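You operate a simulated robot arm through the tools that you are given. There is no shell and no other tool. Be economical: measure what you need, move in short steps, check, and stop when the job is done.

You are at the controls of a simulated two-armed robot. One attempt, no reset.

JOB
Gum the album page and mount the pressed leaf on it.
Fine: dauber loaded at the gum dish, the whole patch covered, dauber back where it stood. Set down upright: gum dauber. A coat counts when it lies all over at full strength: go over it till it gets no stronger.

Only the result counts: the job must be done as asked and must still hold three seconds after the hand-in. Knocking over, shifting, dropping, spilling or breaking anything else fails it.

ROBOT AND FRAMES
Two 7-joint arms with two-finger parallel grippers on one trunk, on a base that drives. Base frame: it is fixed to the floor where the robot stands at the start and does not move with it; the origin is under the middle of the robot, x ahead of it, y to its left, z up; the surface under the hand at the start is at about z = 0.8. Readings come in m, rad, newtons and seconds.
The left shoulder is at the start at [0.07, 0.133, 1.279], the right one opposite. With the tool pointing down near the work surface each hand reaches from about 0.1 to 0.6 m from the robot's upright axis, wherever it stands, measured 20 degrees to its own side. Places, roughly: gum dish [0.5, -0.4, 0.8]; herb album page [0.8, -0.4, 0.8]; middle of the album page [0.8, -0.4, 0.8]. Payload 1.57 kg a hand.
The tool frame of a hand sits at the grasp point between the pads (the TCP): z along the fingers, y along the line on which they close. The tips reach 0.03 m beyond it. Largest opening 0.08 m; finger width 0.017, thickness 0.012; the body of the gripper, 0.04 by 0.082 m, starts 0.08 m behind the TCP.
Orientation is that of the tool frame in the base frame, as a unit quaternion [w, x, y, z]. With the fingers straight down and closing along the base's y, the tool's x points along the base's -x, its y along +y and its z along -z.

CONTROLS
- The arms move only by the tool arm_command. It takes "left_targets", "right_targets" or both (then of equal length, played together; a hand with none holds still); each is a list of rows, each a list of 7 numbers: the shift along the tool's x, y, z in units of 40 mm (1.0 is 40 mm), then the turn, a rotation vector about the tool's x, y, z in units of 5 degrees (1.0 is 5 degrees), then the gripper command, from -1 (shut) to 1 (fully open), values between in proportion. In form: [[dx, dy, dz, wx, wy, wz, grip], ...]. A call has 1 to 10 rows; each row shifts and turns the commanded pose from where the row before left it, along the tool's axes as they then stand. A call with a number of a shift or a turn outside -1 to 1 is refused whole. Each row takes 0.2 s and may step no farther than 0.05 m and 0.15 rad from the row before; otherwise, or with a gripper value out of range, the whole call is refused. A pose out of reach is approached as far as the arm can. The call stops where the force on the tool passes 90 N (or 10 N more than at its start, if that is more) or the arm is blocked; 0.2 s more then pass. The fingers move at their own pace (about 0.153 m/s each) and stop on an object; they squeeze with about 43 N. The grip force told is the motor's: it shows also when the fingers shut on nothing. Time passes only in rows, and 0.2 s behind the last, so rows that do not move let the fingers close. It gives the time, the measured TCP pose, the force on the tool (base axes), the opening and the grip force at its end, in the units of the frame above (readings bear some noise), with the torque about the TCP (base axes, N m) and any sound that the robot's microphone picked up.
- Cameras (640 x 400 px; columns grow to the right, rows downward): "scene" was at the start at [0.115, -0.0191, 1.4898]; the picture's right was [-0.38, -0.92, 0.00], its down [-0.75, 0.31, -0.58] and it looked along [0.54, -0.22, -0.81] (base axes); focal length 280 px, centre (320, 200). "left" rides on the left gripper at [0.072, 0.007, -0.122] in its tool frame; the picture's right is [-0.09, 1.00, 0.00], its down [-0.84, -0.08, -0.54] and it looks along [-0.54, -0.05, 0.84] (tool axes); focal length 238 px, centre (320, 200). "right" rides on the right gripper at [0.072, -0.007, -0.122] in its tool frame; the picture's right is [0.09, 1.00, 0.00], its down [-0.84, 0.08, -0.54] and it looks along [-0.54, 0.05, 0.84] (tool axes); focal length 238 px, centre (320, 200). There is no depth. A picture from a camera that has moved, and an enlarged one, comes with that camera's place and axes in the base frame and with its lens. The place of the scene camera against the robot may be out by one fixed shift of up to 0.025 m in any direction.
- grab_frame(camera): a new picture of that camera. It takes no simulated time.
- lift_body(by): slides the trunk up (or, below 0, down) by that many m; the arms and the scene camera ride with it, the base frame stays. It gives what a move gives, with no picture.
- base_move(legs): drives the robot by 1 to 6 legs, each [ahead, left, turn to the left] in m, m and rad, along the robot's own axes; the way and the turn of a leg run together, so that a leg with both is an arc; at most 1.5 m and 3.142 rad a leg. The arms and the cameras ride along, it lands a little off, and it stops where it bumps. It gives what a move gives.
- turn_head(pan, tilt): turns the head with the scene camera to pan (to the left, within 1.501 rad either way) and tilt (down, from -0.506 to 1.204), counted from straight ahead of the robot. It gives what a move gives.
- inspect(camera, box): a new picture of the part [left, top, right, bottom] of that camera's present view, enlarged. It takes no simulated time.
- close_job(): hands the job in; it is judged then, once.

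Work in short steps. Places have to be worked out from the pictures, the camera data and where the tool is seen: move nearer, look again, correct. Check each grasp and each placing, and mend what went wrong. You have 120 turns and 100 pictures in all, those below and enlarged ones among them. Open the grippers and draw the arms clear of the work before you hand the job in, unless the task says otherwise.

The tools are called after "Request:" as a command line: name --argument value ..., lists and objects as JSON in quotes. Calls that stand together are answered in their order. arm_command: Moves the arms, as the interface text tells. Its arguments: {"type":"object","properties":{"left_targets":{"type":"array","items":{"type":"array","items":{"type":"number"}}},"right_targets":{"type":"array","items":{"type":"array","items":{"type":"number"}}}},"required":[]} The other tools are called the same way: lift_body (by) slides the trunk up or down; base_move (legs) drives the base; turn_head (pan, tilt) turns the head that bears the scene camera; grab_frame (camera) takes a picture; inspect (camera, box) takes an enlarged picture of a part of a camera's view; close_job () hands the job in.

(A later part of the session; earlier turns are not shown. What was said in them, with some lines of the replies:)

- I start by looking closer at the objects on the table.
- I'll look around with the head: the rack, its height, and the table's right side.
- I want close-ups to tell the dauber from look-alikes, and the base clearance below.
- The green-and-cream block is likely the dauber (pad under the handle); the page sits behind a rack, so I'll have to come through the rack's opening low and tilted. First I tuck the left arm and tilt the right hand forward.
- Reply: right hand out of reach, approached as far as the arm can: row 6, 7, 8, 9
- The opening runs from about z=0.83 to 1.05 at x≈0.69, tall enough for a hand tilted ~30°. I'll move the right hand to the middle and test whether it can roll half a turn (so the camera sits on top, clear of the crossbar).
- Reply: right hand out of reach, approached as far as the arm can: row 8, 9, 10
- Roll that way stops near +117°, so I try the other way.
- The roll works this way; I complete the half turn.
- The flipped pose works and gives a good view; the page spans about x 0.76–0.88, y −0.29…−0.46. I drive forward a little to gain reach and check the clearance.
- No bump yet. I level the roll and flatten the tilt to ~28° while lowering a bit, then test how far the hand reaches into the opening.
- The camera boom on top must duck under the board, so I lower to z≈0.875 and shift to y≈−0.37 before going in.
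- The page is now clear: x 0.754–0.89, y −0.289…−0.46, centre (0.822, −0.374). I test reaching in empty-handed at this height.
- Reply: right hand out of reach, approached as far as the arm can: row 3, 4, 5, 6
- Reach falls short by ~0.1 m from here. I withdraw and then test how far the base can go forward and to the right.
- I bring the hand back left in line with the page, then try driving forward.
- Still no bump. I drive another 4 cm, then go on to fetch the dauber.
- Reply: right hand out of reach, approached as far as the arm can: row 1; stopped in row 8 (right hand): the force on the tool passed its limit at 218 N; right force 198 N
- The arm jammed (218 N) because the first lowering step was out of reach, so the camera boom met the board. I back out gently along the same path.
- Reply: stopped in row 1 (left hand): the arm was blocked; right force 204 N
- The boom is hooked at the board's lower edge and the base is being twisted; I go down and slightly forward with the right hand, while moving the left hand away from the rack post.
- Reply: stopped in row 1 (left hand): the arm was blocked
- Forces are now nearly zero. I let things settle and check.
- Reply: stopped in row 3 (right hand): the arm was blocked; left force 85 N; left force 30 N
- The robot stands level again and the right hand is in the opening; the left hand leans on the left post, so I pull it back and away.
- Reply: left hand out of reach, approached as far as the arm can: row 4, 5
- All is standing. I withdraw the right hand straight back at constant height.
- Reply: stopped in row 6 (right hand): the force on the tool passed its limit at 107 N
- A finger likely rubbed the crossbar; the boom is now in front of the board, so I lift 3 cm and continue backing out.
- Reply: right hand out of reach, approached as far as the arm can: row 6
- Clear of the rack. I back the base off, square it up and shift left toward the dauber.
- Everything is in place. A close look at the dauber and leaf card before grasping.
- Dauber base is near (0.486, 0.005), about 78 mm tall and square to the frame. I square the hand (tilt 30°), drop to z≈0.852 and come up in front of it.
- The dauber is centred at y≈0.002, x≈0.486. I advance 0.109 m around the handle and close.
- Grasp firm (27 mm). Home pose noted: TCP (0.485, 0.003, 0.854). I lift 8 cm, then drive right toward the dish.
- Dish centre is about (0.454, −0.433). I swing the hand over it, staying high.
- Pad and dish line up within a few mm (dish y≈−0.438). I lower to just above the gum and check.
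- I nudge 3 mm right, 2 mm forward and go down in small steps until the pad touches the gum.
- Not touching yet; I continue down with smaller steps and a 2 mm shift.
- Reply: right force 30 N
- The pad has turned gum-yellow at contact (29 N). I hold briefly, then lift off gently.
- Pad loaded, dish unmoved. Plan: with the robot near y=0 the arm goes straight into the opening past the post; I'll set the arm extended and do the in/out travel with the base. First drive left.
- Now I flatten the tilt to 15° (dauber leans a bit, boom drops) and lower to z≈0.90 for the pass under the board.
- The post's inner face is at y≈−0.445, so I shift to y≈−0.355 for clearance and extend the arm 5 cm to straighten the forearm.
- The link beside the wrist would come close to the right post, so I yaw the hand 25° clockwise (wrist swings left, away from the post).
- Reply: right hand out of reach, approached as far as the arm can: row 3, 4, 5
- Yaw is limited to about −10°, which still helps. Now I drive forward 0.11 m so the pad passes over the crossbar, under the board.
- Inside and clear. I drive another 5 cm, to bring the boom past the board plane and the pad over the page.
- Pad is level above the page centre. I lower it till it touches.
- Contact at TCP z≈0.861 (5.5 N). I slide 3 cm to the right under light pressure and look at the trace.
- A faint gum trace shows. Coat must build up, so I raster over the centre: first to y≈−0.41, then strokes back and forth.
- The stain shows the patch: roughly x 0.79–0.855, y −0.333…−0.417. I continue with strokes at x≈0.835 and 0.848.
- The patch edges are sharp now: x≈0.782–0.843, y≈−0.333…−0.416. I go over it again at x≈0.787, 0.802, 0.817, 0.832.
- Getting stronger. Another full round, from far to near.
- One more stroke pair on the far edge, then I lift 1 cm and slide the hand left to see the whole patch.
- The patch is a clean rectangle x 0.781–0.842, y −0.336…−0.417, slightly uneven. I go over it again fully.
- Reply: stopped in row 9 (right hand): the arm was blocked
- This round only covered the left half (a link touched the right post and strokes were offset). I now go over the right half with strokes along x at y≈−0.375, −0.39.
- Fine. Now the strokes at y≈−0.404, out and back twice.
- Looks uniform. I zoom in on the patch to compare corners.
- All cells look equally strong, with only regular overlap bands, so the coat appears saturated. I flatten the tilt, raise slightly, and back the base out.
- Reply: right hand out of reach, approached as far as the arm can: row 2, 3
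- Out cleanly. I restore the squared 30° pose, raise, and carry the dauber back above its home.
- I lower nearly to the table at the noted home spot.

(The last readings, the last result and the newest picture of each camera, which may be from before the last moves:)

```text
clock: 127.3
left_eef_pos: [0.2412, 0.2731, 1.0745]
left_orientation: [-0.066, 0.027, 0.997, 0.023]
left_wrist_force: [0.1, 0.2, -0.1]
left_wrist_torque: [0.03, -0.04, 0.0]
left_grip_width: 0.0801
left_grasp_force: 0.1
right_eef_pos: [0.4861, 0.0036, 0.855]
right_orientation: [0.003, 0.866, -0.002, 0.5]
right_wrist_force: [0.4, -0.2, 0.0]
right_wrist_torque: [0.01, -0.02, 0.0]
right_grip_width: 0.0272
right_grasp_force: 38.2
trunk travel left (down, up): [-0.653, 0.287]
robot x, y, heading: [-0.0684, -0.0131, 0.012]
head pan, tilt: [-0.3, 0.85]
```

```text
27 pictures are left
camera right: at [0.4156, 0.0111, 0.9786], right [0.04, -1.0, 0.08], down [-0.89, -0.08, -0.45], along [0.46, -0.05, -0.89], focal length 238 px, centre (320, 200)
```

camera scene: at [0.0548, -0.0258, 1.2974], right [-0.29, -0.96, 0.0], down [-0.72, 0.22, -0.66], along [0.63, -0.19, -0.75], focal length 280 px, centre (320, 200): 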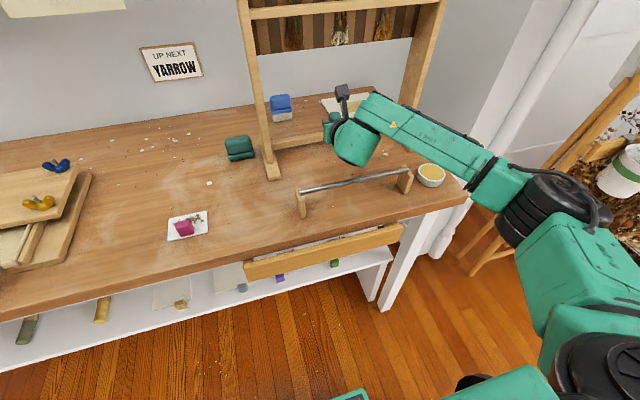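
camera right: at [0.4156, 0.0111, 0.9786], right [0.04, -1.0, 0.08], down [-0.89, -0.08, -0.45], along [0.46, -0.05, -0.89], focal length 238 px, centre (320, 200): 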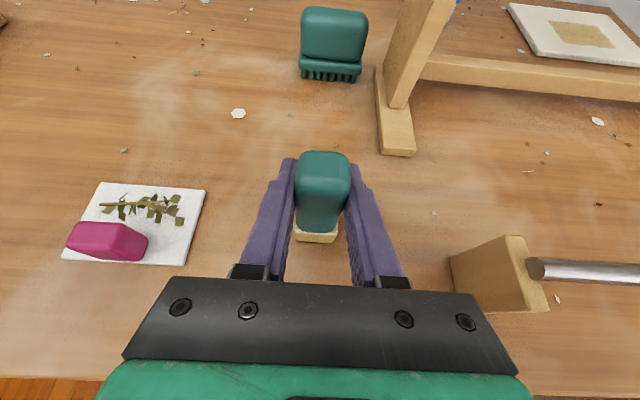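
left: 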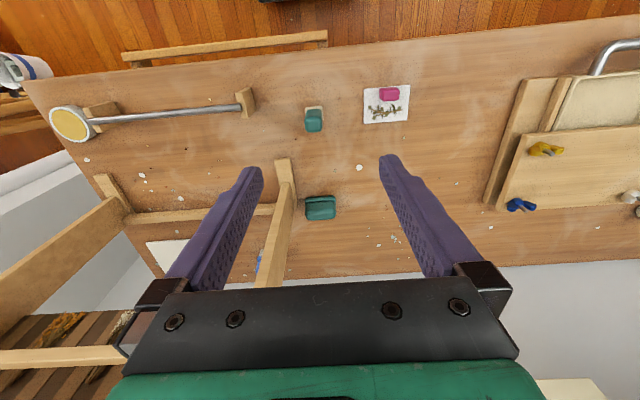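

It matches the original view. I touch down gently and open.

Request:
arm_command --right_targets '[[-0.035, 0, 0.005, 0, 0, 0, -1], [-0.025, 0, 0.013, 0, 0, 0, -1], [0, 0, 0, 0, 0, 0, -1]]'

```text
clock: 128.1
left_eef_pos: [0.2402, 0.2718, 1.0742]
left_orientation: [-0.066, 0.028, 0.997, 0.023]
left_wrist_force: [0.1, 0.2, 1.0]
left_wrist_torque: [-0.01, -0.03, 0.03]
left_grip_width: 0.0803
left_grasp_force: 0.1
right_eef_pos: [0.4847, 0.0035, 0.8533]
right_orientation: [0.002, 0.865, 0.0, 0.501]
right_wrist_force: [1.0, -0.2, 6.3]
right_wrist_torque: [0.02, -0.02, 0.0]
right_grip_width: 0.027
right_grasp_force: 37.6
trunk travel left (down, up): [-0.653, 0.287]
robot x, y, heading: [-0.0701, -0.0159, 0.009]
head pan, tilt: [-0.3, 0.85]
```

Contact at 6 N; release and back off.

Request:
arm_command --right_targets '[[0, 0, 0, 0, 0, 0, -0.2], [0, 0, 0, 0, 0, 0, 0.5], [0, 0, 0, 0, 0, 0, 1], [0, 0, 0, 0, 0, 0, 1], [-0.3, 0, -0.52, 0, 0, 0, 1], [-0.45, 0, -0.78, 0, 0, 0, 1], [-0.45, 0, -0.78, 0, 0, 0, 1], [0, 0, 0, 0, 0, 0, 1]]'

Request:
grab_frame --camera "right"

```text
clock: 129.9
left_eef_pos: [0.2407, 0.2716, 1.0739]
left_orientation: [-0.066, 0.028, 0.997, 0.023]
left_wrist_force: [0.3, 0.0, -0.1]
left_wrist_torque: [-0.01, 0.0, -0.02]
left_grip_width: 0.0801
left_grasp_force: 0.0
right_eef_pos: [0.3896, 0.0049, 0.8531]
right_orientation: [0.003, 0.865, -0.001, 0.501]
right_wrist_force: [-0.2, -0.1, 0.0]
right_wrist_torque: [-0.02, -0.02, -0.05]
right_grip_width: 0.08
right_grasp_force: 0.0
trunk travel left (down, up): [-0.653, 0.287]
robot x, y, heading: [-0.0704, -0.0118, 0.006]
head pan, tilt: [-0.3, 0.85]
```

```text
26 pictures are left
camera right: at [0.3198, 0.0112, 0.9767], right [0.04, -1.0, 0.08], down [-0.89, -0.08, -0.45], along [0.46, -0.05, -0.89], focal length 238 px, centre (320, 200)
```

right: 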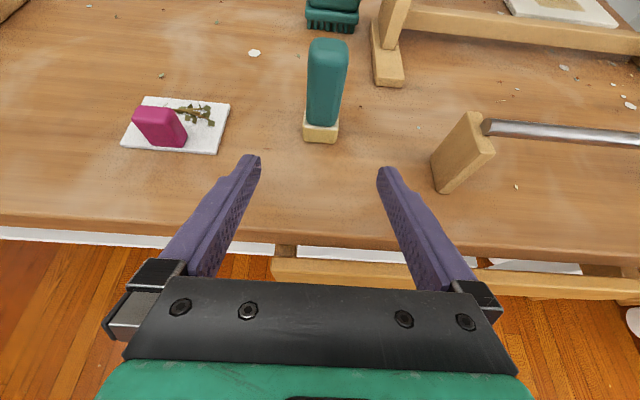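

The dauber stands upright on its spot. The tab spans y≈0.119–0.149 near x≈0.455, top z≈0.84. I drive left 0.13 m to line up.

Request:
base_move --legs '[[-0.01, 0.13, -0.006]]'

Request:
inspect --camera "right" --box '[220, 60, 420, 180]'

```text
clock: 131.1
left_eef_pos: [0.2328, 0.3976, 1.074]
left_orientation: [-0.065, 0.031, 0.997, 0.023]
left_wrist_force: [-0.4, 0.9, 0.7]
left_wrist_torque: [0.0, 0.0, 0.01]
left_grip_width: 0.0799
left_grasp_force: 0.1
right_eef_pos: [0.3793, 0.1288, 0.8532]
right_orientation: [0.003, 0.866, -0.004, 0.501]
right_wrist_force: [0.2, 0.3, -0.7]
right_wrist_torque: [0.0, 0.01, -0.02]
right_grip_width: 0.08
right_grasp_force: 0.1
trunk travel left (down, up): [-0.653, 0.287]
robot x, y, heading: [-0.0787, 0.1137, 0.001]
head pan, tilt: [-0.3, 0.85]
```

```text
3.20 times, centred on (320, 120) of right
camera zoom: at [0.3096, 0.137, 0.9767], right [0.04, -1.0, 0.08], down [-0.89, -0.07, -0.45], along [0.46, -0.06, -0.89], focal length 763 px, centre (320, 456)
```

zoom: 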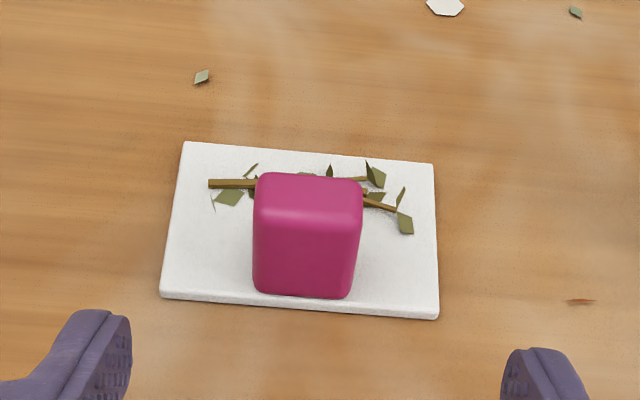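

Card centre (0.475, 0.1325); tab y 0.119–0.146, z up to ~0.833. I go in low with the tab near the fingertips: TCP to (0.441, 0.132, 0.834), then check before closing.

Request:
arm_command --right_targets '[[-0.41, -0.08, 0.24, 0, 0, 0, 1], [0.386, 0, 0.668, 0, 0, 0, 1], [0.386, 0, 0.668, 0, 0, 0, 1], [0, 0, 0, 0, 0, 0, 1]]'

Request:
inspect --camera "right" --box '[200, 120, 440, 290]'

```text
clock: 132.1
left_eef_pos: [0.2319, 0.4, 1.074]
left_orientation: [-0.066, 0.031, 0.997, 0.023]
left_wrist_force: [0.8, 0.6, 0.6]
left_wrist_torque: [0.02, 0.02, 0.01]
left_grip_width: 0.08
left_grasp_force: 0.0
right_eef_pos: [0.4413, 0.1308, 0.8337]
right_orientation: [0.004, 0.865, -0.003, 0.501]
right_wrist_force: [0.3, -0.1, 0.4]
right_wrist_torque: [-0.01, -0.02, 0.01]
right_grip_width: 0.0801
right_grasp_force: 0.1
trunk travel left (down, up): [-0.653, 0.287]
robot x, y, heading: [-0.079, 0.1146, 0.003]
head pan, tilt: [-0.3, 0.85]
```

```text
2.35 times, centred on (320, 205) of right
camera zoom: at [0.3709, 0.1397, 0.9577], right [0.04, -1.0, 0.08], down [-0.89, -0.07, -0.45], along [0.46, -0.06, -0.89], focal length 561 px, centre (320, 188)
```

zoom: 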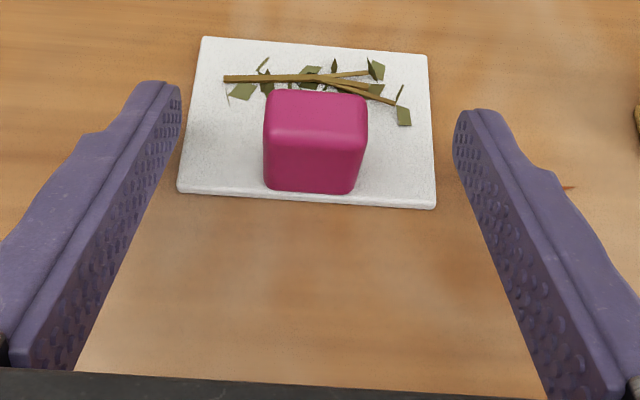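

Well centred. I close.

Request:
arm_command --right_targets '[[0, 0, 0, 0, 0, 0, 0.2], [0, 0, 0, 0, 0, 0, -0.2], [0, 0, 0, 0, 0, 0, -1], [0, 0, 0, 0, 0, 0, -1], [0, 0, 0, 0, 0, 0, -1]]'

Request:
arm_command --right_targets '[[0.4, 0, -0.23, 0, 0, 0, -1], [0.6, 0, -0.346, 0, 0, 0, -1], [0.866, 0, -0.5, 0, 0, 0, -1], [0.866, 0, -0.5, 0, 0, 0, -1], [0, 0, 0, 0, 0, 0, -1]]'

Request:
inspect --camera "right" --box '[200, 120, 440, 290]'

Request:
inspect --camera "scene" --box '[100, 130, 320, 290]'

```text
clock: 133.3
left_eef_pos: [0.2331, 0.3979, 1.074]
left_orientation: [-0.066, 0.031, 0.997, 0.023]
left_wrist_force: [-0.1, -1.0, 0.2]
left_wrist_torque: [0.02, 0.04, -0.03]
left_grip_width: 0.0802
left_grasp_force: 0.0
right_eef_pos: [0.441, 0.1318, 0.8331]
right_orientation: [0.004, 0.865, -0.003, 0.501]
right_wrist_force: [-0.6, -0.1, 0.7]
right_wrist_torque: [0.02, 0.04, -0.02]
right_grip_width: 0.0265
right_grasp_force: 37.9
trunk travel left (down, up): [-0.653, 0.287]
robot x, y, heading: [-0.0781, 0.1155, -0.002]
head pan, tilt: [-0.3, 0.85]
```

```text
clock: 134.5
left_eef_pos: [0.2331, 0.3986, 1.074]
left_orientation: [-0.066, 0.032, 0.997, 0.024]
left_wrist_force: [0.7, 0.4, -0.3]
left_wrist_torque: [0.02, -0.03, 0.01]
left_grip_width: 0.0801
left_grasp_force: 0.1
right_eef_pos: [0.441, 0.1316, 0.9603]
right_orientation: [0.004, 0.866, -0.004, 0.5]
right_wrist_force: [0.9, 0.2, -1.0]
right_wrist_torque: [-0.02, -0.02, -0.03]
right_grip_width: 0.0264
right_grasp_force: 37.9
trunk travel left (down, up): [-0.653, 0.287]
robot x, y, heading: [-0.0786, 0.116, 0.002]
head pan, tilt: [-0.3, 0.85]
```

```text
2.35 times, centred on (320, 205) of right
camera zoom: at [0.3707, 0.14, 1.0844], right [0.04, -1.0, 0.08], down [-0.89, -0.07, -0.45], along [0.46, -0.06, -0.89], focal length 561 px, centre (320, 188)
```

zoom: 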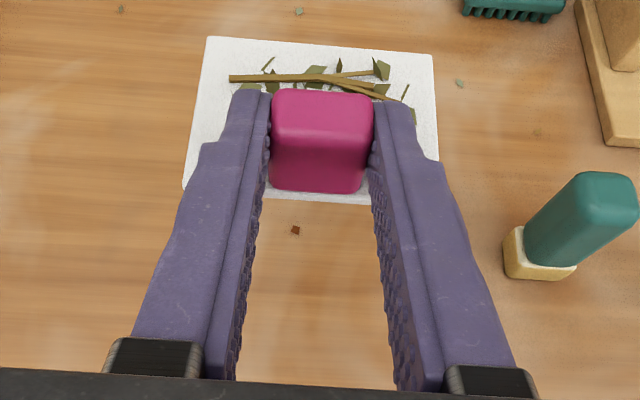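

```text
2.50 times, centred on (210, 210) of scene
camera zoom: at [0.0442, 0.1021, 1.2974], right [-0.3, -0.96, 0.0], down [-0.72, 0.22, -0.66], along [0.63, -0.2, -0.75], focal length 700 px, centre (595, 175)
```

zoom: 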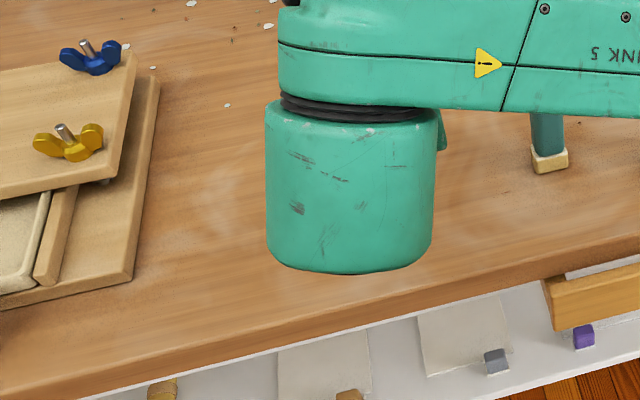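

The leaf is held level. I drive right to y≈0, then swing the arm across (card bottom at z≈0.927, above everything in the way).

Request:
base_move --legs '[[0, -0.115, 0]]'

Request:
arm_command --right_targets '[[0.15, 0.95, 0.26, 0, 0, 0, -1], [0.15, 0.95, 0.26, 0, 0, 0, -1], [0.15, 0.95, 0.26, 0, 0, 0, -1], [0.15, 0.95, 0.26, 0, 0, 0, -1], [0.15, 0.95, 0.26, 0, 0, 0, -1], [0.15, 0.95, 0.26, 0, 0, 0, -1], [0.15, 0.95, 0.26, 0, 0, 0, -1], [0.15, 0.95, 0.26, 0, 0, 0, -1], [0.15, 0.95, 0.26, 0, 0, 0, -1], [0, 0, 0, 0, 0, 0, -1]]'

Request:
grab_frame --camera "right"

```text
clock: 135.8
left_eef_pos: [0.2326, 0.2844, 1.0743]
left_orientation: [-0.065, 0.031, 0.997, 0.022]
left_wrist_force: [-1.1, 0.4, 0.3]
left_wrist_torque: [0.0, 0.01, 0.01]
left_grip_width: 0.0802
left_grasp_force: 0.1
right_eef_pos: [0.4398, 0.0181, 0.9601]
right_orientation: [0.004, 0.866, -0.003, 0.5]
right_wrist_force: [0.4, 0.1, -0.1]
right_wrist_torque: [0.01, 0.0, 0.0]
right_grip_width: 0.0266
right_grasp_force: 38.0
trunk travel left (down, up): [-0.653, 0.287]
robot x, y, heading: [-0.077, 0.0036, 0.004]
head pan, tilt: [-0.3, 0.85]
```

```text
clock: 138.0
left_eef_pos: [0.2317, 0.2846, 1.074]
left_orientation: [-0.065, 0.032, 0.997, 0.022]
left_wrist_force: [-0.1, -0.5, 0.0]
left_wrist_torque: [0.01, 0.01, 0.0]
left_grip_width: 0.0799
left_grasp_force: 0.0
right_eef_pos: [0.5447, -0.3243, 0.9615]
right_orientation: [0.004, 0.865, -0.003, 0.501]
right_wrist_force: [-0.1, 0.0, 0.3]
right_wrist_torque: [-0.01, 0.0, -0.03]
right_grip_width: 0.0266
right_grasp_force: 37.5
trunk travel left (down, up): [-0.653, 0.287]
robot x, y, heading: [-0.0782, 0.0015, -0.003]
head pan, tilt: [-0.3, 0.85]
```

```text
21 pictures are left
camera right: at [0.4746, -0.3172, 1.0856], right [0.04, -1.0, 0.08], down [-0.89, -0.07, -0.45], along [0.46, -0.06, -0.89], focal length 238 px, centre (320, 200)
```

right: 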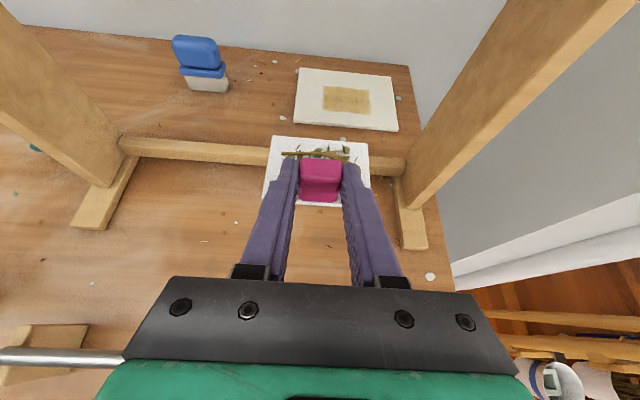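

I keep the card level and lower to z≈0.878 (card bottom ≈0.845, boom top ≈1.03), which fits between crossbar and board, and extend a bit.

Request:
arm_command --right_targets '[[-0.9, 0, 0.52, 0, 0, 0, -1], [-0.9, 0, 0.52, 0, 0, 0, -1], [0.25, 0.45, 0.43, 0, 0, 0, -1], [0.25, 0.45, 0.43, 0, 0, 0, -1], [0, 0, 0, 0, 0, 0, -1]]'

Request:
grab_frame --camera "right"

Request:
grab_frame --camera "scene"

```text
clock: 139.2
left_eef_pos: [0.2317, 0.2844, 1.0737]
left_orientation: [-0.066, 0.031, 0.997, 0.023]
left_wrist_force: [0.4, -1.4, -0.2]
left_wrist_torque: [-0.01, 0.01, 0.01]
left_grip_width: 0.0801
left_grasp_force: 0.1
right_eef_pos: [0.5839, -0.3616, 0.8806]
right_orientation: [0.004, 0.865, -0.003, 0.501]
right_wrist_force: [0.2, -1.1, 0.4]
right_wrist_torque: [-0.03, 0.02, 0.03]
right_grip_width: 0.0268
right_grasp_force: 37.5
trunk travel left (down, up): [-0.653, 0.287]
robot x, y, heading: [-0.0809, -0.0006, 0.004]
head pan, tilt: [-0.3, 0.85]
```

```text
20 pictures are left
camera right: at [0.5144, -0.3537, 1.0035], right [0.04, -1.0, 0.08], down [-0.89, -0.07, -0.46], along [0.46, -0.06, -0.89], focal length 238 px, centre (320, 200)
```

right: 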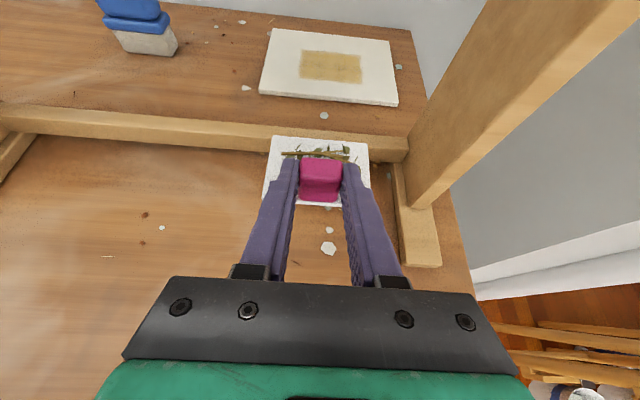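

```text
19 pictures are left
camera scene: at [0.0435, -0.0124, 1.2975], right [-0.3, -0.96, 0.0], down [-0.72, 0.22, -0.66], along [0.63, -0.19, -0.75], focal length 280 px, centre (320, 200)
```

scene: 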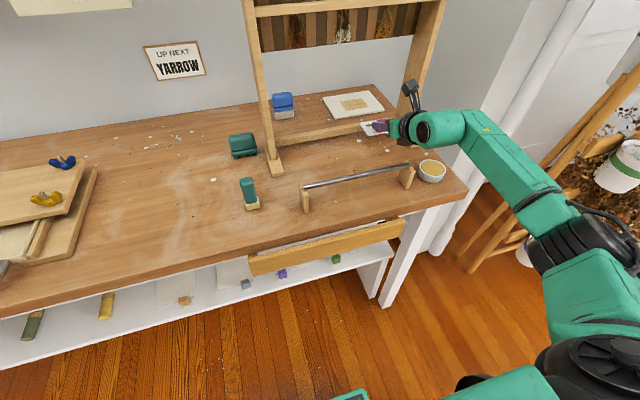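

Patch centre re-measured at about (0.813, −0.3755), so TCP must end near (0.779, −0.3765). I drive in 0.18 m.

Request:
base_move --legs '[[0.12, 0, -0.003]]'

Request:
base_move --legs '[[0.06, 0, 0]]'

Request:
grab_frame --camera "right"

Request:
inspect --camera "scene" --box '[330, 60, 550, 220]'

```text
clock: 140.4
left_eef_pos: [0.3543, 0.2827, 1.076]
left_orientation: [-0.065, 0.031, 0.997, 0.023]
left_wrist_force: [1.1, 0.2, -1.0]
left_wrist_torque: [-0.02, 0.01, -0.02]
left_grip_width: 0.0801
left_grasp_force: 0.0
right_eef_pos: [0.7045, -0.3638, 0.8802]
right_orientation: [0.005, 0.865, -0.005, 0.501]
right_wrist_force: [0.0, 1.1, 0.5]
right_wrist_torque: [0.0, 0.04, -0.02]
right_grip_width: 0.0265
right_grasp_force: 37.8
trunk travel left (down, up): [-0.653, 0.287]
robot x, y, heading: [0.0443, -0.001, -0.005]
head pan, tilt: [-0.3, 0.85]
```

```text
clock: 141.4
left_eef_pos: [0.4144, 0.2833, 1.0748]
left_orientation: [-0.065, 0.031, 0.997, 0.023]
left_wrist_force: [0.0, 0.2, 0.4]
left_wrist_torque: [-0.02, 0.04, 0.01]
left_grip_width: 0.0802
left_grasp_force: 0.0
right_eef_pos: [0.7646, -0.3646, 0.8798]
right_orientation: [0.005, 0.866, -0.005, 0.501]
right_wrist_force: [0.2, -0.5, -0.8]
right_wrist_torque: [0.02, 0.02, 0.03]
right_grip_width: 0.0266
right_grasp_force: 37.1
trunk travel left (down, up): [-0.653, 0.287]
robot x, y, heading: [0.1002, 0.0028, -0.001]
head pan, tilt: [-0.3, 0.85]
```

```text
18 pictures are left
camera right: at [0.6935, -0.3556, 1.004], right [0.03, -1.0, 0.08], down [-0.89, -0.07, -0.46], along [0.46, -0.06, -0.89], focal length 238 px, centre (320, 200)
```

right: 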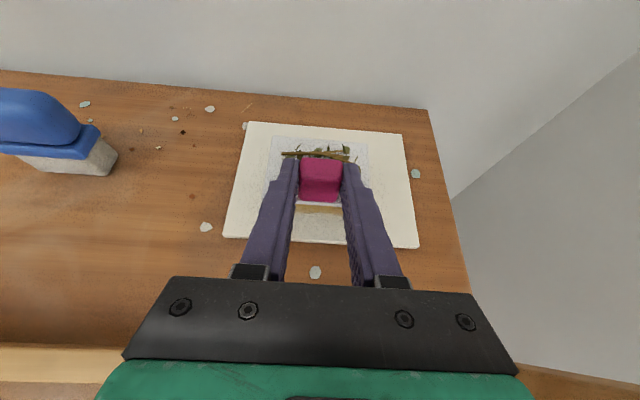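

```text
2.50 times, centred on (440, 140) of scene
camera zoom: at [0.2234, -0.0131, 1.2976], right [-0.3, -0.95, 0.0], down [-0.72, 0.22, -0.66], along [0.63, -0.2, -0.75], focal length 700 px, centre (20, 350)
```

zoom: 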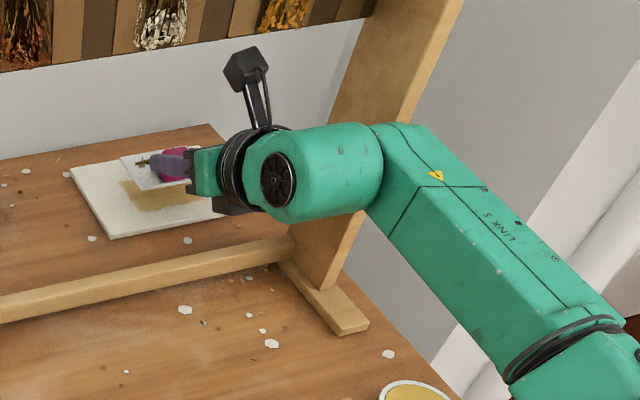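

Now over the patch. I shift the last ~1.5 cm forward and 1.2 cm right and lower to just above contact.

Request:
arm_command --right_targets '[[0.181, 0.3, 0.314, 0, 0, 0, -1], [-0.346, 0, 0.2, 0, 0, 0, -1], [-0.303, 0, 0.175, 0, 0, 0, -1], [0, 0, 0, 0, 0, 0, -1]]'

Request:
inspect --camera "right" --box '[200, 100, 440, 290]'

Request:
inspect --camera "scene" --box '[330, 80, 430, 150]'

```text
clock: 142.4
left_eef_pos: [0.4147, 0.2826, 1.0732]
left_orientation: [-0.066, 0.031, 0.997, 0.023]
left_wrist_force: [-0.1, 0.5, -0.8]
left_wrist_torque: [0.02, 0.04, -0.01]
left_grip_width: 0.0798
left_grasp_force: 0.1
right_eef_pos: [0.7798, -0.3773, 0.8496]
right_orientation: [0.004, 0.866, -0.004, 0.501]
right_wrist_force: [0.5, -0.5, -0.9]
right_wrist_torque: [0.01, -0.02, -0.01]
right_grip_width: 0.0265
right_grasp_force: 37.3
trunk travel left (down, up): [-0.653, 0.287]
robot x, y, heading: [0.1058, -0.0018, -0.005]
head pan, tilt: [-0.3, 0.85]
```

```text
2.11 times, centred on (320, 195) of right
camera zoom: at [0.7091, -0.3686, 0.9737], right [0.03, -1.0, 0.08], down [-0.89, -0.07, -0.45], along [0.46, -0.06, -0.89], focal length 502 px, centre (320, 210)
```

zoom: 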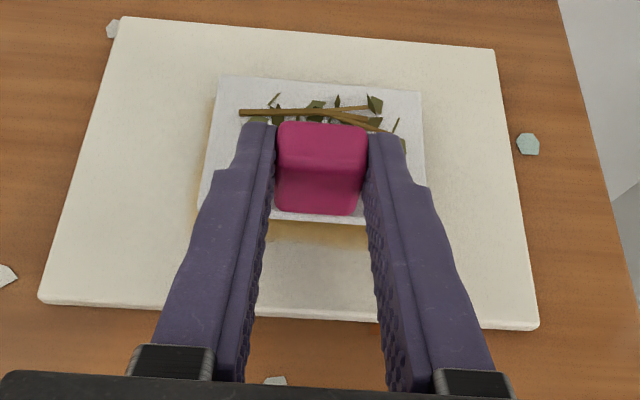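

```text
5.71 times, centred on (380, 115) of scene
camera zoom: at [0.2243, -0.0132, 1.2975], right [-0.3, -0.95, 0.0], down [-0.72, 0.22, -0.66], along [0.63, -0.2, -0.75], focal length 1600 px, centre (-23, 686)
```

zoom: 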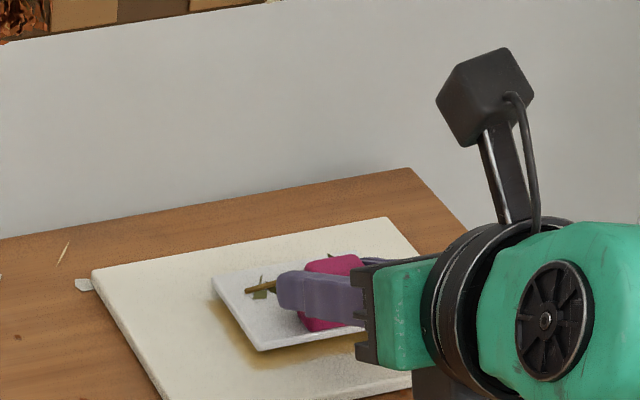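

Very close; the card needs about 3 mm back and 1.5 mm left. I correct, lower and press gently.

Request:
arm_command --right_targets '[[-0.037, -0.037, -0.065, 0, 0, 0, -1], [-0.15, 0, 0.087, 0, 0, 0, -1], [-0.065, 0, 0.037, 0, 0, 0, -1], [-0.022, 0, 0.012, 0, 0, 0, -1], [0, 0, 0, 0, 0, 0, -1]]'

Request:
inspect --camera "right" --box '[200, 100, 440, 290]'

```text
clock: 143.6
left_eef_pos: [0.413, 0.2842, 1.0734]
left_orientation: [-0.065, 0.032, 0.997, 0.022]
left_wrist_force: [0.4, 0.1, 1.1]
left_wrist_torque: [-0.03, -0.01, 0.0]
left_grip_width: 0.08
left_grasp_force: 0.2
right_eef_pos: [0.776, -0.375, 0.843]
right_orientation: [0.005, 0.864, -0.004, 0.504]
right_wrist_force: [4.3, -3.1, 14.2]
right_wrist_torque: [0.12, -0.24, -0.08]
right_grip_width: 0.0267
right_grasp_force: 37.5
trunk travel left (down, up): [-0.653, 0.287]
robot x, y, heading: [0.1058, 0.0016, -0.001]
head pan, tilt: [-0.3, 0.85]
```

```text
2.11 times, centred on (320, 195) of right
camera zoom: at [0.7046, -0.3663, 0.9656], right [0.03, -1.0, 0.08], down [-0.88, -0.07, -0.46], along [0.46, -0.06, -0.88], focal length 502 px, centre (320, 210)
```

zoom: 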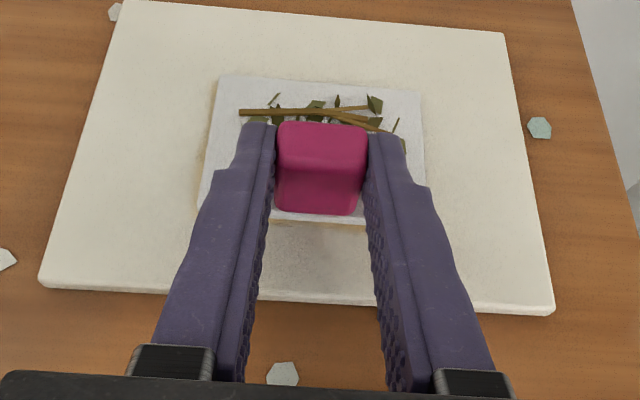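

Contact at 14 N and the card covers the gum nearly exactly. I hold for a second, then release and back up a little.

Request:
arm_command --right_targets '[[-0.02, 0, 0.012, 0, 0, 0, -1], [0, 0, 0, 0, 0, 0, -1], [0, 0, 0, 0, 0, 0, -1], [0, 0, 0, 0, 0, 0, -1], [0, 0, 0, 0, 0, 0, -1], [0.043, 0, -0.025, 0, 0, 0, -1], [0, 0, 0, 0, 0, 0, -0.2], [0, 0, 0, 0, 0, 0, 0.4], [0, 0, 0, 0, 0, 0, 0.9], [0, 0, 0, 0, 0, 0, 0.9]]'

Request:
arm_command --right_targets '[[0.1, 0, -0.06, 0, 0, 0, 0.9], [-0.15, 0, -0.3, 0, 0, 0, 0.9], [0, 0, 0, 0, 0, 0, 0.9]]'

Request:
inspect --camera "right" --box '[200, 100, 440, 290]'

```text
clock: 145.8
left_eef_pos: [0.414, 0.2833, 1.074]
left_orientation: [-0.067, 0.031, 0.997, 0.022]
left_wrist_force: [-0.1, -0.1, -0.7]
left_wrist_torque: [0.03, 0.04, -0.01]
left_grip_width: 0.0804
left_grasp_force: 0.0
right_eef_pos: [0.7762, -0.3758, 0.8392]
right_orientation: [0.004, 0.866, -0.004, 0.5]
right_wrist_force: [0.2, 0.6, 0.7]
right_wrist_torque: [-0.03, 0.0, -0.01]
right_grip_width: 0.0762
right_grasp_force: 0.1
trunk travel left (down, up): [-0.653, 0.287]
robot x, y, heading: [0.1017, -0.0037, -0.008]
head pan, tilt: [-0.3, 0.85]
```

```text
clock: 146.6
left_eef_pos: [0.4147, 0.2828, 1.0742]
left_orientation: [-0.065, 0.032, 0.997, 0.023]
left_wrist_force: [0.0, -0.1, 0.2]
left_wrist_torque: [0.04, -0.04, -0.02]
left_grip_width: 0.08
left_grasp_force: 0.0
right_eef_pos: [0.7637, -0.3745, 0.8445]
right_orientation: [0.004, 0.866, -0.004, 0.5]
right_wrist_force: [-0.3, 0.0, -0.3]
right_wrist_torque: [-0.05, 0.0, 0.01]
right_grip_width: 0.076
right_grasp_force: 0.0
trunk travel left (down, up): [-0.653, 0.287]
robot x, y, heading: [0.1028, 0.0009, -0.005]
head pan, tilt: [-0.3, 0.85]
```

```text
2.11 times, centred on (320, 195) of right
camera zoom: at [0.6926, -0.3664, 0.9685], right [0.03, -1.0, 0.08], down [-0.89, -0.07, -0.45], along [0.46, -0.06, -0.89], focal length 502 px, centre (320, 210)
```

zoom: 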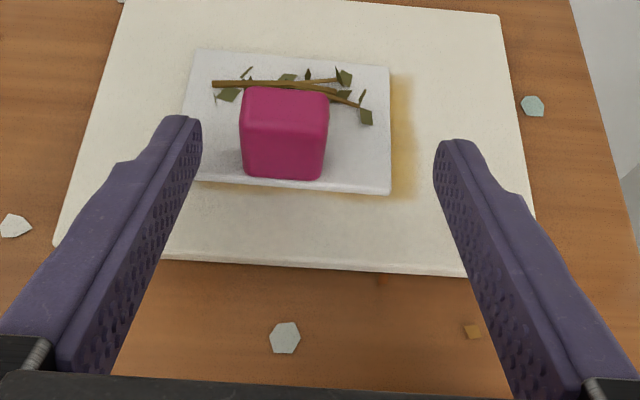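

On release the card slipped about 1 cm to the left, exposing a gum strip on the right. I re-centre the hand on the tab and re-grip.

Request:
arm_command --right_targets '[[0.0, -0.225, 0.0, 0, 0, 0, 1], [0.046, 0, 0.33, 0, 0, 0, 1], [0, 0, 0, 0, 0, 0, 1]]'

Request:
inspect --camera "right" --box '[200, 100, 440, 290]'

```text
clock: 147.4
left_eef_pos: [0.4142, 0.2827, 1.0751]
left_orientation: [-0.066, 0.032, 0.997, 0.022]
left_wrist_force: [-0.4, 0.5, 0.2]
left_wrist_torque: [0.02, 0.01, 0.01]
left_grip_width: 0.08
left_grasp_force: 0.2
right_eef_pos: [0.7734, -0.3666, 0.8391]
right_orientation: [0.005, 0.865, -0.005, 0.501]
right_wrist_force: [1.0, -0.4, 0.3]
right_wrist_torque: [-0.02, -0.01, -0.02]
right_grip_width: 0.08
right_grasp_force: 0.0
trunk travel left (down, up): [-0.653, 0.287]
robot x, y, heading: [0.1027, 0.0005, 0.0]
head pan, tilt: [-0.3, 0.85]
```

```text
2.11 times, centred on (320, 195) of right
camera zoom: at [0.7044, -0.3577, 0.9638], right [0.03, -1.0, 0.08], down [-0.89, -0.07, -0.45], along [0.46, -0.06, -0.89], focal length 502 px, centre (320, 210)
```

zoom: 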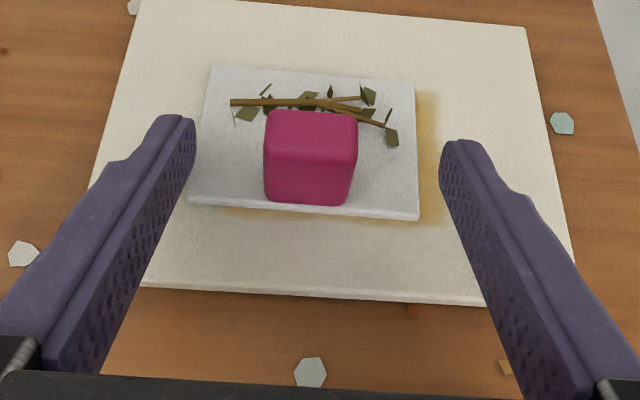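

Centred on the tab. I close, then slide gently right by ~9 mm.

Request:
arm_command --right_targets '[[0, 0, 0, 0, 0, 0, 0.2], [0, 0, 0, 0, 0, 0, -0.2], [0, 0, 0, 0, 0, 0, -1], [0, 0, 0, 0, 0, 0, -1], [0, 0, 0, 0, 0, 0, -1]]'

Request:
arm_command --right_targets '[[0.04, 0, -0.025, 0, 0, 0, -1], [0, 0.08, 0, 0, 0, 0, -1], [0, 0, 0, 0, 0, 0, -1]]'

Request:
inspect --camera "right" --box '[200, 100, 440, 290]'

```text
clock: 148.6
left_eef_pos: [0.4145, 0.2826, 1.074]
left_orientation: [-0.065, 0.032, 0.997, 0.023]
left_wrist_force: [0.0, 0.1, 0.0]
left_wrist_torque: [0.0, -0.01, -0.01]
left_grip_width: 0.08
left_grasp_force: 0.0
right_eef_pos: [0.7761, -0.3665, 0.8402]
right_orientation: [0.004, 0.866, -0.004, 0.5]
right_wrist_force: [-0.3, -0.1, 0.0]
right_wrist_torque: [0.02, 0.0, 0.01]
right_grip_width: 0.0265
right_grasp_force: 37.9
trunk travel left (down, up): [-0.653, 0.287]
robot x, y, heading: [0.0989, 0.0036, -0.002]
head pan, tilt: [-0.3, 0.85]
```

```text
clock: 149.4
left_eef_pos: [0.415, 0.2829, 1.0731]
left_orientation: [-0.066, 0.032, 0.997, 0.023]
left_wrist_force: [-0.1, 0.0, -0.7]
left_wrist_torque: [0.02, -0.02, 0.0]
left_grip_width: 0.0801
left_grasp_force: 0.0
right_eef_pos: [0.7746, -0.369, 0.8416]
right_orientation: [0.005, 0.865, -0.005, 0.501]
right_wrist_force: [0.1, -0.2, -1.7]
right_wrist_torque: [0.04, 0.03, 0.03]
right_grip_width: 0.0269
right_grasp_force: 37.7
trunk travel left (down, up): [-0.653, 0.287]
robot x, y, heading: [0.0983, 0.0033, -0.003]
head pan, tilt: [-0.3, 0.85]
```

```text
2.11 times, centred on (320, 195) of right
camera zoom: at [0.7047, -0.3607, 0.9658], right [0.03, -1.0, 0.08], down [-0.89, -0.07, -0.45], along [0.46, -0.06, -0.89], focal length 502 px, centre (320, 210)
```

zoom: 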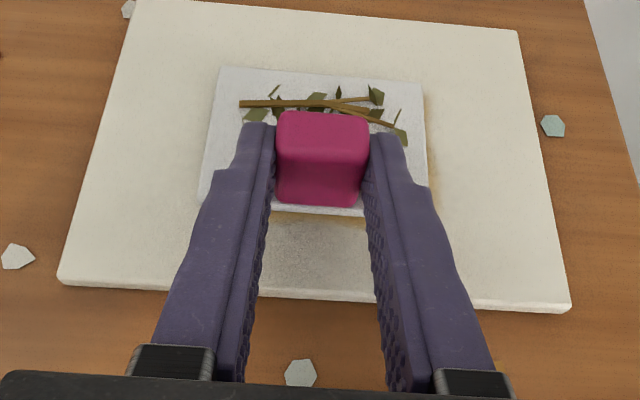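

It slides freely; another 6.5 mm to the right, then press and release very gradually while pressing.

Request:
arm_command --right_targets '[[-0.01, 0.16, -0.02, 0, 0, 0, -1], [-0.08, 0, 0.045, 0, 0, 0, -1], [-0.03, 0, 0.017, 0, 0, 0, -1], [0, 0, 0, 0, 0, 0, -1], [0, 0, 0, 0, 0, 0, -1]]'

Request:
arm_command --right_targets '[[0, 0, 0, 0, 0, 0, -1], [0, 0, 0, 0, 0, 0, -0.4], [0, 0, 0, 0, 0, 0, -0.33], [0, 0, 0, 0, 0, 0, -0.3], [0, 0, 0, 0, 0, 0, -0.27], [0, 0, 0, 0, 0, 0, -0.24]]'

Request:
inspect --camera "right" --box '[200, 100, 440, 290]'

```text
clock: 150.6
left_eef_pos: [0.4131, 0.2843, 1.0748]
left_orientation: [-0.064, 0.032, 0.997, 0.023]
left_wrist_force: [0.2, -0.6, -1.1]
left_wrist_torque: [-0.02, 0.0, 0.0]
left_grip_width: 0.0799
left_grasp_force: 0.1
right_eef_pos: [0.773, -0.3759, 0.84]
right_orientation: [0.005, 0.865, -0.004, 0.502]
right_wrist_force: [2.5, -2.3, 9.9]
right_wrist_torque: [0.08, -0.16, -0.06]
right_grip_width: 0.0266
right_grasp_force: 37.6
trunk travel left (down, up): [-0.653, 0.287]
robot x, y, heading: [0.1027, 0.0013, 0.003]
head pan, tilt: [-0.3, 0.85]
```

```text
clock: 152.0
left_eef_pos: [0.4138, 0.2823, 1.0748]
left_orientation: [-0.067, 0.032, 0.997, 0.023]
left_wrist_force: [-0.4, 0.1, 0.1]
left_wrist_torque: [-0.02, 0.02, -0.01]
left_grip_width: 0.08
left_grasp_force: 0.1
right_eef_pos: [0.7731, -0.3745, 0.8371]
right_orientation: [0.004, 0.866, -0.003, 0.5]
right_wrist_force: [-0.3, 0.1, -0.8]
right_wrist_torque: [-0.01, -0.02, 0.0]
right_grip_width: 0.0303
right_grasp_force: 0.0
trunk travel left (down, up): [-0.653, 0.287]
robot x, y, heading: [0.1054, 0.0045, 0.001]
head pan, tilt: [-0.3, 0.85]
```

```text
2.11 times, centred on (320, 195) of right
camera zoom: at [0.7038, -0.3671, 0.9606], right [0.03, -1.0, 0.08], down [-0.89, -0.07, -0.45], along [0.46, -0.06, -0.89], focal length 502 px, centre (320, 210)
```

zoom: 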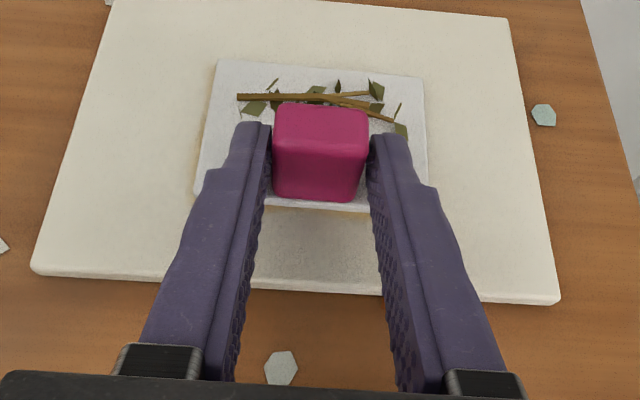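

Released gently, the card still covers the patch. I open further and look again.

Request:
arm_command --right_targets '[[0, 0, 0, 0, 0, 0, -0.15], [0, 0, 0, 0, 0, 0, 0.0], [0, 0, 0, 0, 0, 0, 0.2], [0, 0, 0, 0, 0, 0, 0.5], [0, 0, 0, 0, 0, 0, 0.8], [0, 0, 0, 0, 0, 0, 0.8]]'

Request:
inspect --camera "right" --box '[200, 100, 440, 290]'

```text
clock: 153.4
left_eef_pos: [0.4142, 0.2841, 1.0748]
left_orientation: [-0.065, 0.032, 0.997, 0.023]
left_wrist_force: [0.6, 0.3, -0.2]
left_wrist_torque: [0.02, 0.01, 0.02]
left_grip_width: 0.08
left_grasp_force: 0.1
right_eef_pos: [0.7742, -0.375, 0.8374]
right_orientation: [0.004, 0.865, -0.004, 0.502]
right_wrist_force: [0.2, 0.1, -0.2]
right_wrist_torque: [0.01, -0.01, 0.01]
right_grip_width: 0.0719
right_grasp_force: 0.0
trunk travel left (down, up): [-0.653, 0.287]
robot x, y, heading: [0.1026, 0.0006, 0.003]
head pan, tilt: [-0.3, 0.85]
```

```text
2.11 times, centred on (320, 195) of right
camera zoom: at [0.7039, -0.3672, 0.9609], right [0.03, -1.0, 0.08], down [-0.89, -0.07, -0.45], along [0.46, -0.06, -0.89], focal length 502 px, centre (320, 210)
```

zoom: 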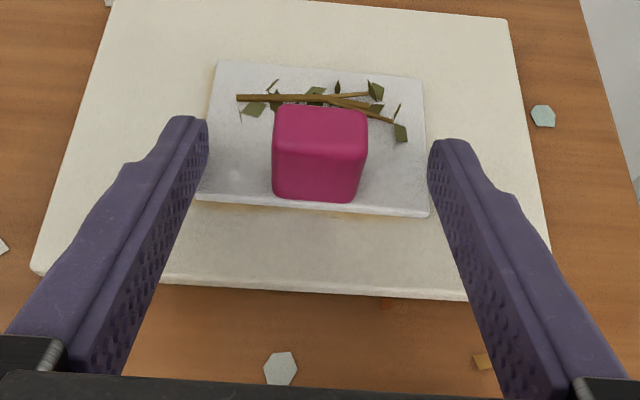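

The card lies on the patch, aligned. I raise straight up 4 cm and check that it stays.

Request:
arm_command --right_targets '[[0.2, 0, -0.115, 0, 0, 0, 0.8], [0.3, 0, -0.173, 0, 0, 0, 0.8], [0.36, 0, -0.21, 0, 0, 0, 0.8], [0, 0, 0, 0, 0, 0, 0.8]]'

Request:
base_move --legs '[[-0.2, 0, 0]]'

Request:
inspect --camera "right" --box '[220, 0, 440, 160]'

Request:
grab_frame --camera "scene"

```text
clock: 154.4
left_eef_pos: [0.4144, 0.2835, 1.075]
left_orientation: [-0.066, 0.032, 0.997, 0.023]
left_wrist_force: [-0.3, -0.1, 0.7]
left_wrist_torque: [0.0, -0.01, 0.0]
left_grip_width: 0.0799
left_grasp_force: 0.1
right_eef_pos: [0.773, -0.3749, 0.8774]
right_orientation: [0.004, 0.865, -0.003, 0.501]
right_wrist_force: [0.0, 0.5, 0.5]
right_wrist_torque: [0.01, -0.02, -0.06]
right_grip_width: 0.0719
right_grasp_force: 0.1
trunk travel left (down, up): [-0.653, 0.287]
robot x, y, heading: [0.1055, -0.0001, -0.0]
head pan, tilt: [-0.3, 0.85]
```

```text
clock: 156.0
left_eef_pos: [0.2114, 0.284, 1.075]
left_orientation: [-0.065, 0.031, 0.997, 0.023]
left_wrist_force: [0.0, 0.6, -0.5]
left_wrist_torque: [-0.01, 0.0, -0.02]
left_grip_width: 0.0799
left_grasp_force: 0.0
right_eef_pos: [0.5711, -0.3746, 0.8765]
right_orientation: [0.004, 0.866, -0.004, 0.5]
right_wrist_force: [0.8, -0.7, -0.3]
right_wrist_torque: [-0.02, 0.04, -0.02]
right_grip_width: 0.0719
right_grasp_force: 0.1
trunk travel left (down, up): [-0.653, 0.287]
robot x, y, heading: [-0.1018, -0.0, -0.001]
head pan, tilt: [-0.3, 0.85]
```

```text
2.50 times, centred on (330, 80) of right
camera zoom: at [0.5014, -0.3669, 1.0004], right [0.03, -1.0, 0.08], down [-0.89, -0.07, -0.45], along [0.46, -0.06, -0.89], focal length 596 px, centre (295, 500)
```

zoom: 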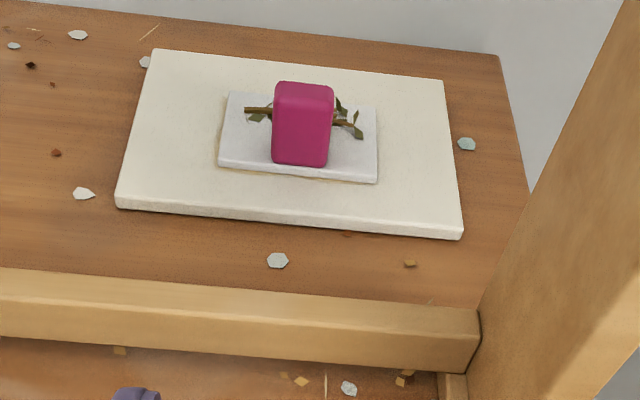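

```text
7 pictures are left
camera scene: at [0.0227, -0.013, 1.2974], right [-0.3, -0.95, 0.0], down [-0.72, 0.22, -0.66], along [0.63, -0.2, -0.75], focal length 280 px, centre (320, 200)
```

scene: 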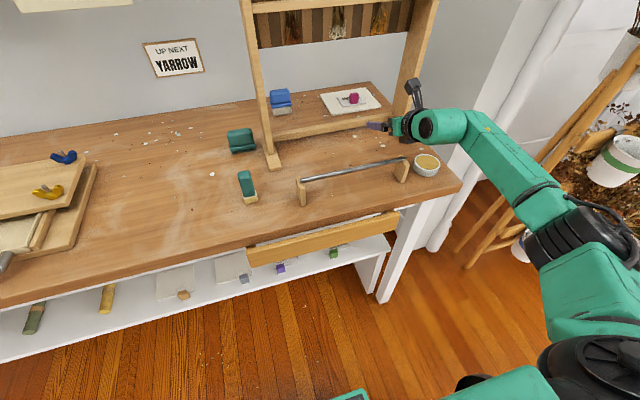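

The leaf is mounted squarely and the dauber stands at home. I raise the hand, open it fully and back away.

Request:
arm_command --right_targets '[[0.8, 0, -0.46, 0, 0, 0, 1], [0.8, 0, -0.46, 0, 0, 0, 1], [0, 0, 0, 0, 0, 0, 1]]'

Request:
base_move --legs '[[-0.2, 0, 0]]'

Request:
grab_frame --camera "scene"

```text
clock: 156.8
left_eef_pos: [0.2122, 0.2828, 1.0728]
left_orientation: [-0.065, 0.032, 0.997, 0.022]
left_wrist_force: [0.0, -0.4, 0.7]
left_wrist_torque: [0.02, 0.02, 0.02]
left_grip_width: 0.0798
left_grasp_force: 0.1
right_eef_pos: [0.5723, -0.3759, 0.9504]
right_orientation: [0.004, 0.866, -0.004, 0.5]
right_wrist_force: [0.5, 0.6, 0.7]
right_wrist_torque: [0.01, 0.0, 0.02]
right_grip_width: 0.0799
right_grasp_force: 0.0
trunk travel left (down, up): [-0.653, 0.287]
robot x, y, heading: [-0.0971, 0.0013, -0.001]
head pan, tilt: [-0.3, 0.85]
```

```text
clock: 158.4
left_eef_pos: [0.0113, 0.2844, 1.0744]
left_orientation: [-0.065, 0.031, 0.997, 0.023]
left_wrist_force: [0.4, -0.3, 0.3]
left_wrist_torque: [-0.02, -0.03, -0.01]
left_grip_width: 0.0799
left_grasp_force: 0.1
right_eef_pos: [0.3723, -0.3743, 0.9515]
right_orientation: [0.004, 0.866, -0.004, 0.5]
right_wrist_force: [0.1, 0.6, 0.2]
right_wrist_torque: [0.02, 0.05, 0.0]
right_grip_width: 0.0798
right_grasp_force: 0.1
trunk travel left (down, up): [-0.653, 0.287]
robot x, y, heading: [-0.2989, 0.0025, -0.002]
head pan, tilt: [-0.3, 0.85]
```

```text
6 pictures are left
camera scene: at [-0.1783, -0.0124, 1.2974], right [-0.3, -0.95, 0.0], down [-0.72, 0.22, -0.66], along [0.63, -0.2, -0.75], focal length 280 px, centre (320, 200)
```

scene: 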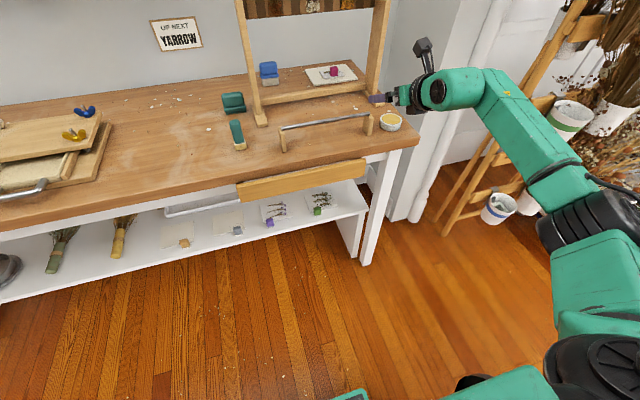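

Everything stands in place, grippers open and clear; I hand in the job.

Request:
close_job

```text
The job is handed in.
```

I gummed the album page patch, mounted the pressed leaf card on it, and stood the dauber back upright within about 2 mm of its original spot; the job is handed in.

- **Gum coat:** The final close-up showed an even coat over the whole patch. I judged it full strength by eye.
- **Leaf position:** The card slipped about 1 cm sideways when I first let go. I re-gripped it and reset it squarely on the patch, and it was still there after I withdrew.
- **Rack contact:** Early on the right hand's camera jammed under the rack's board at up to 218 N, and the left hand pushed against its left post. A right-arm link also touched the right post during gumming. The last pictures show nothing knocked over or visibly moved.
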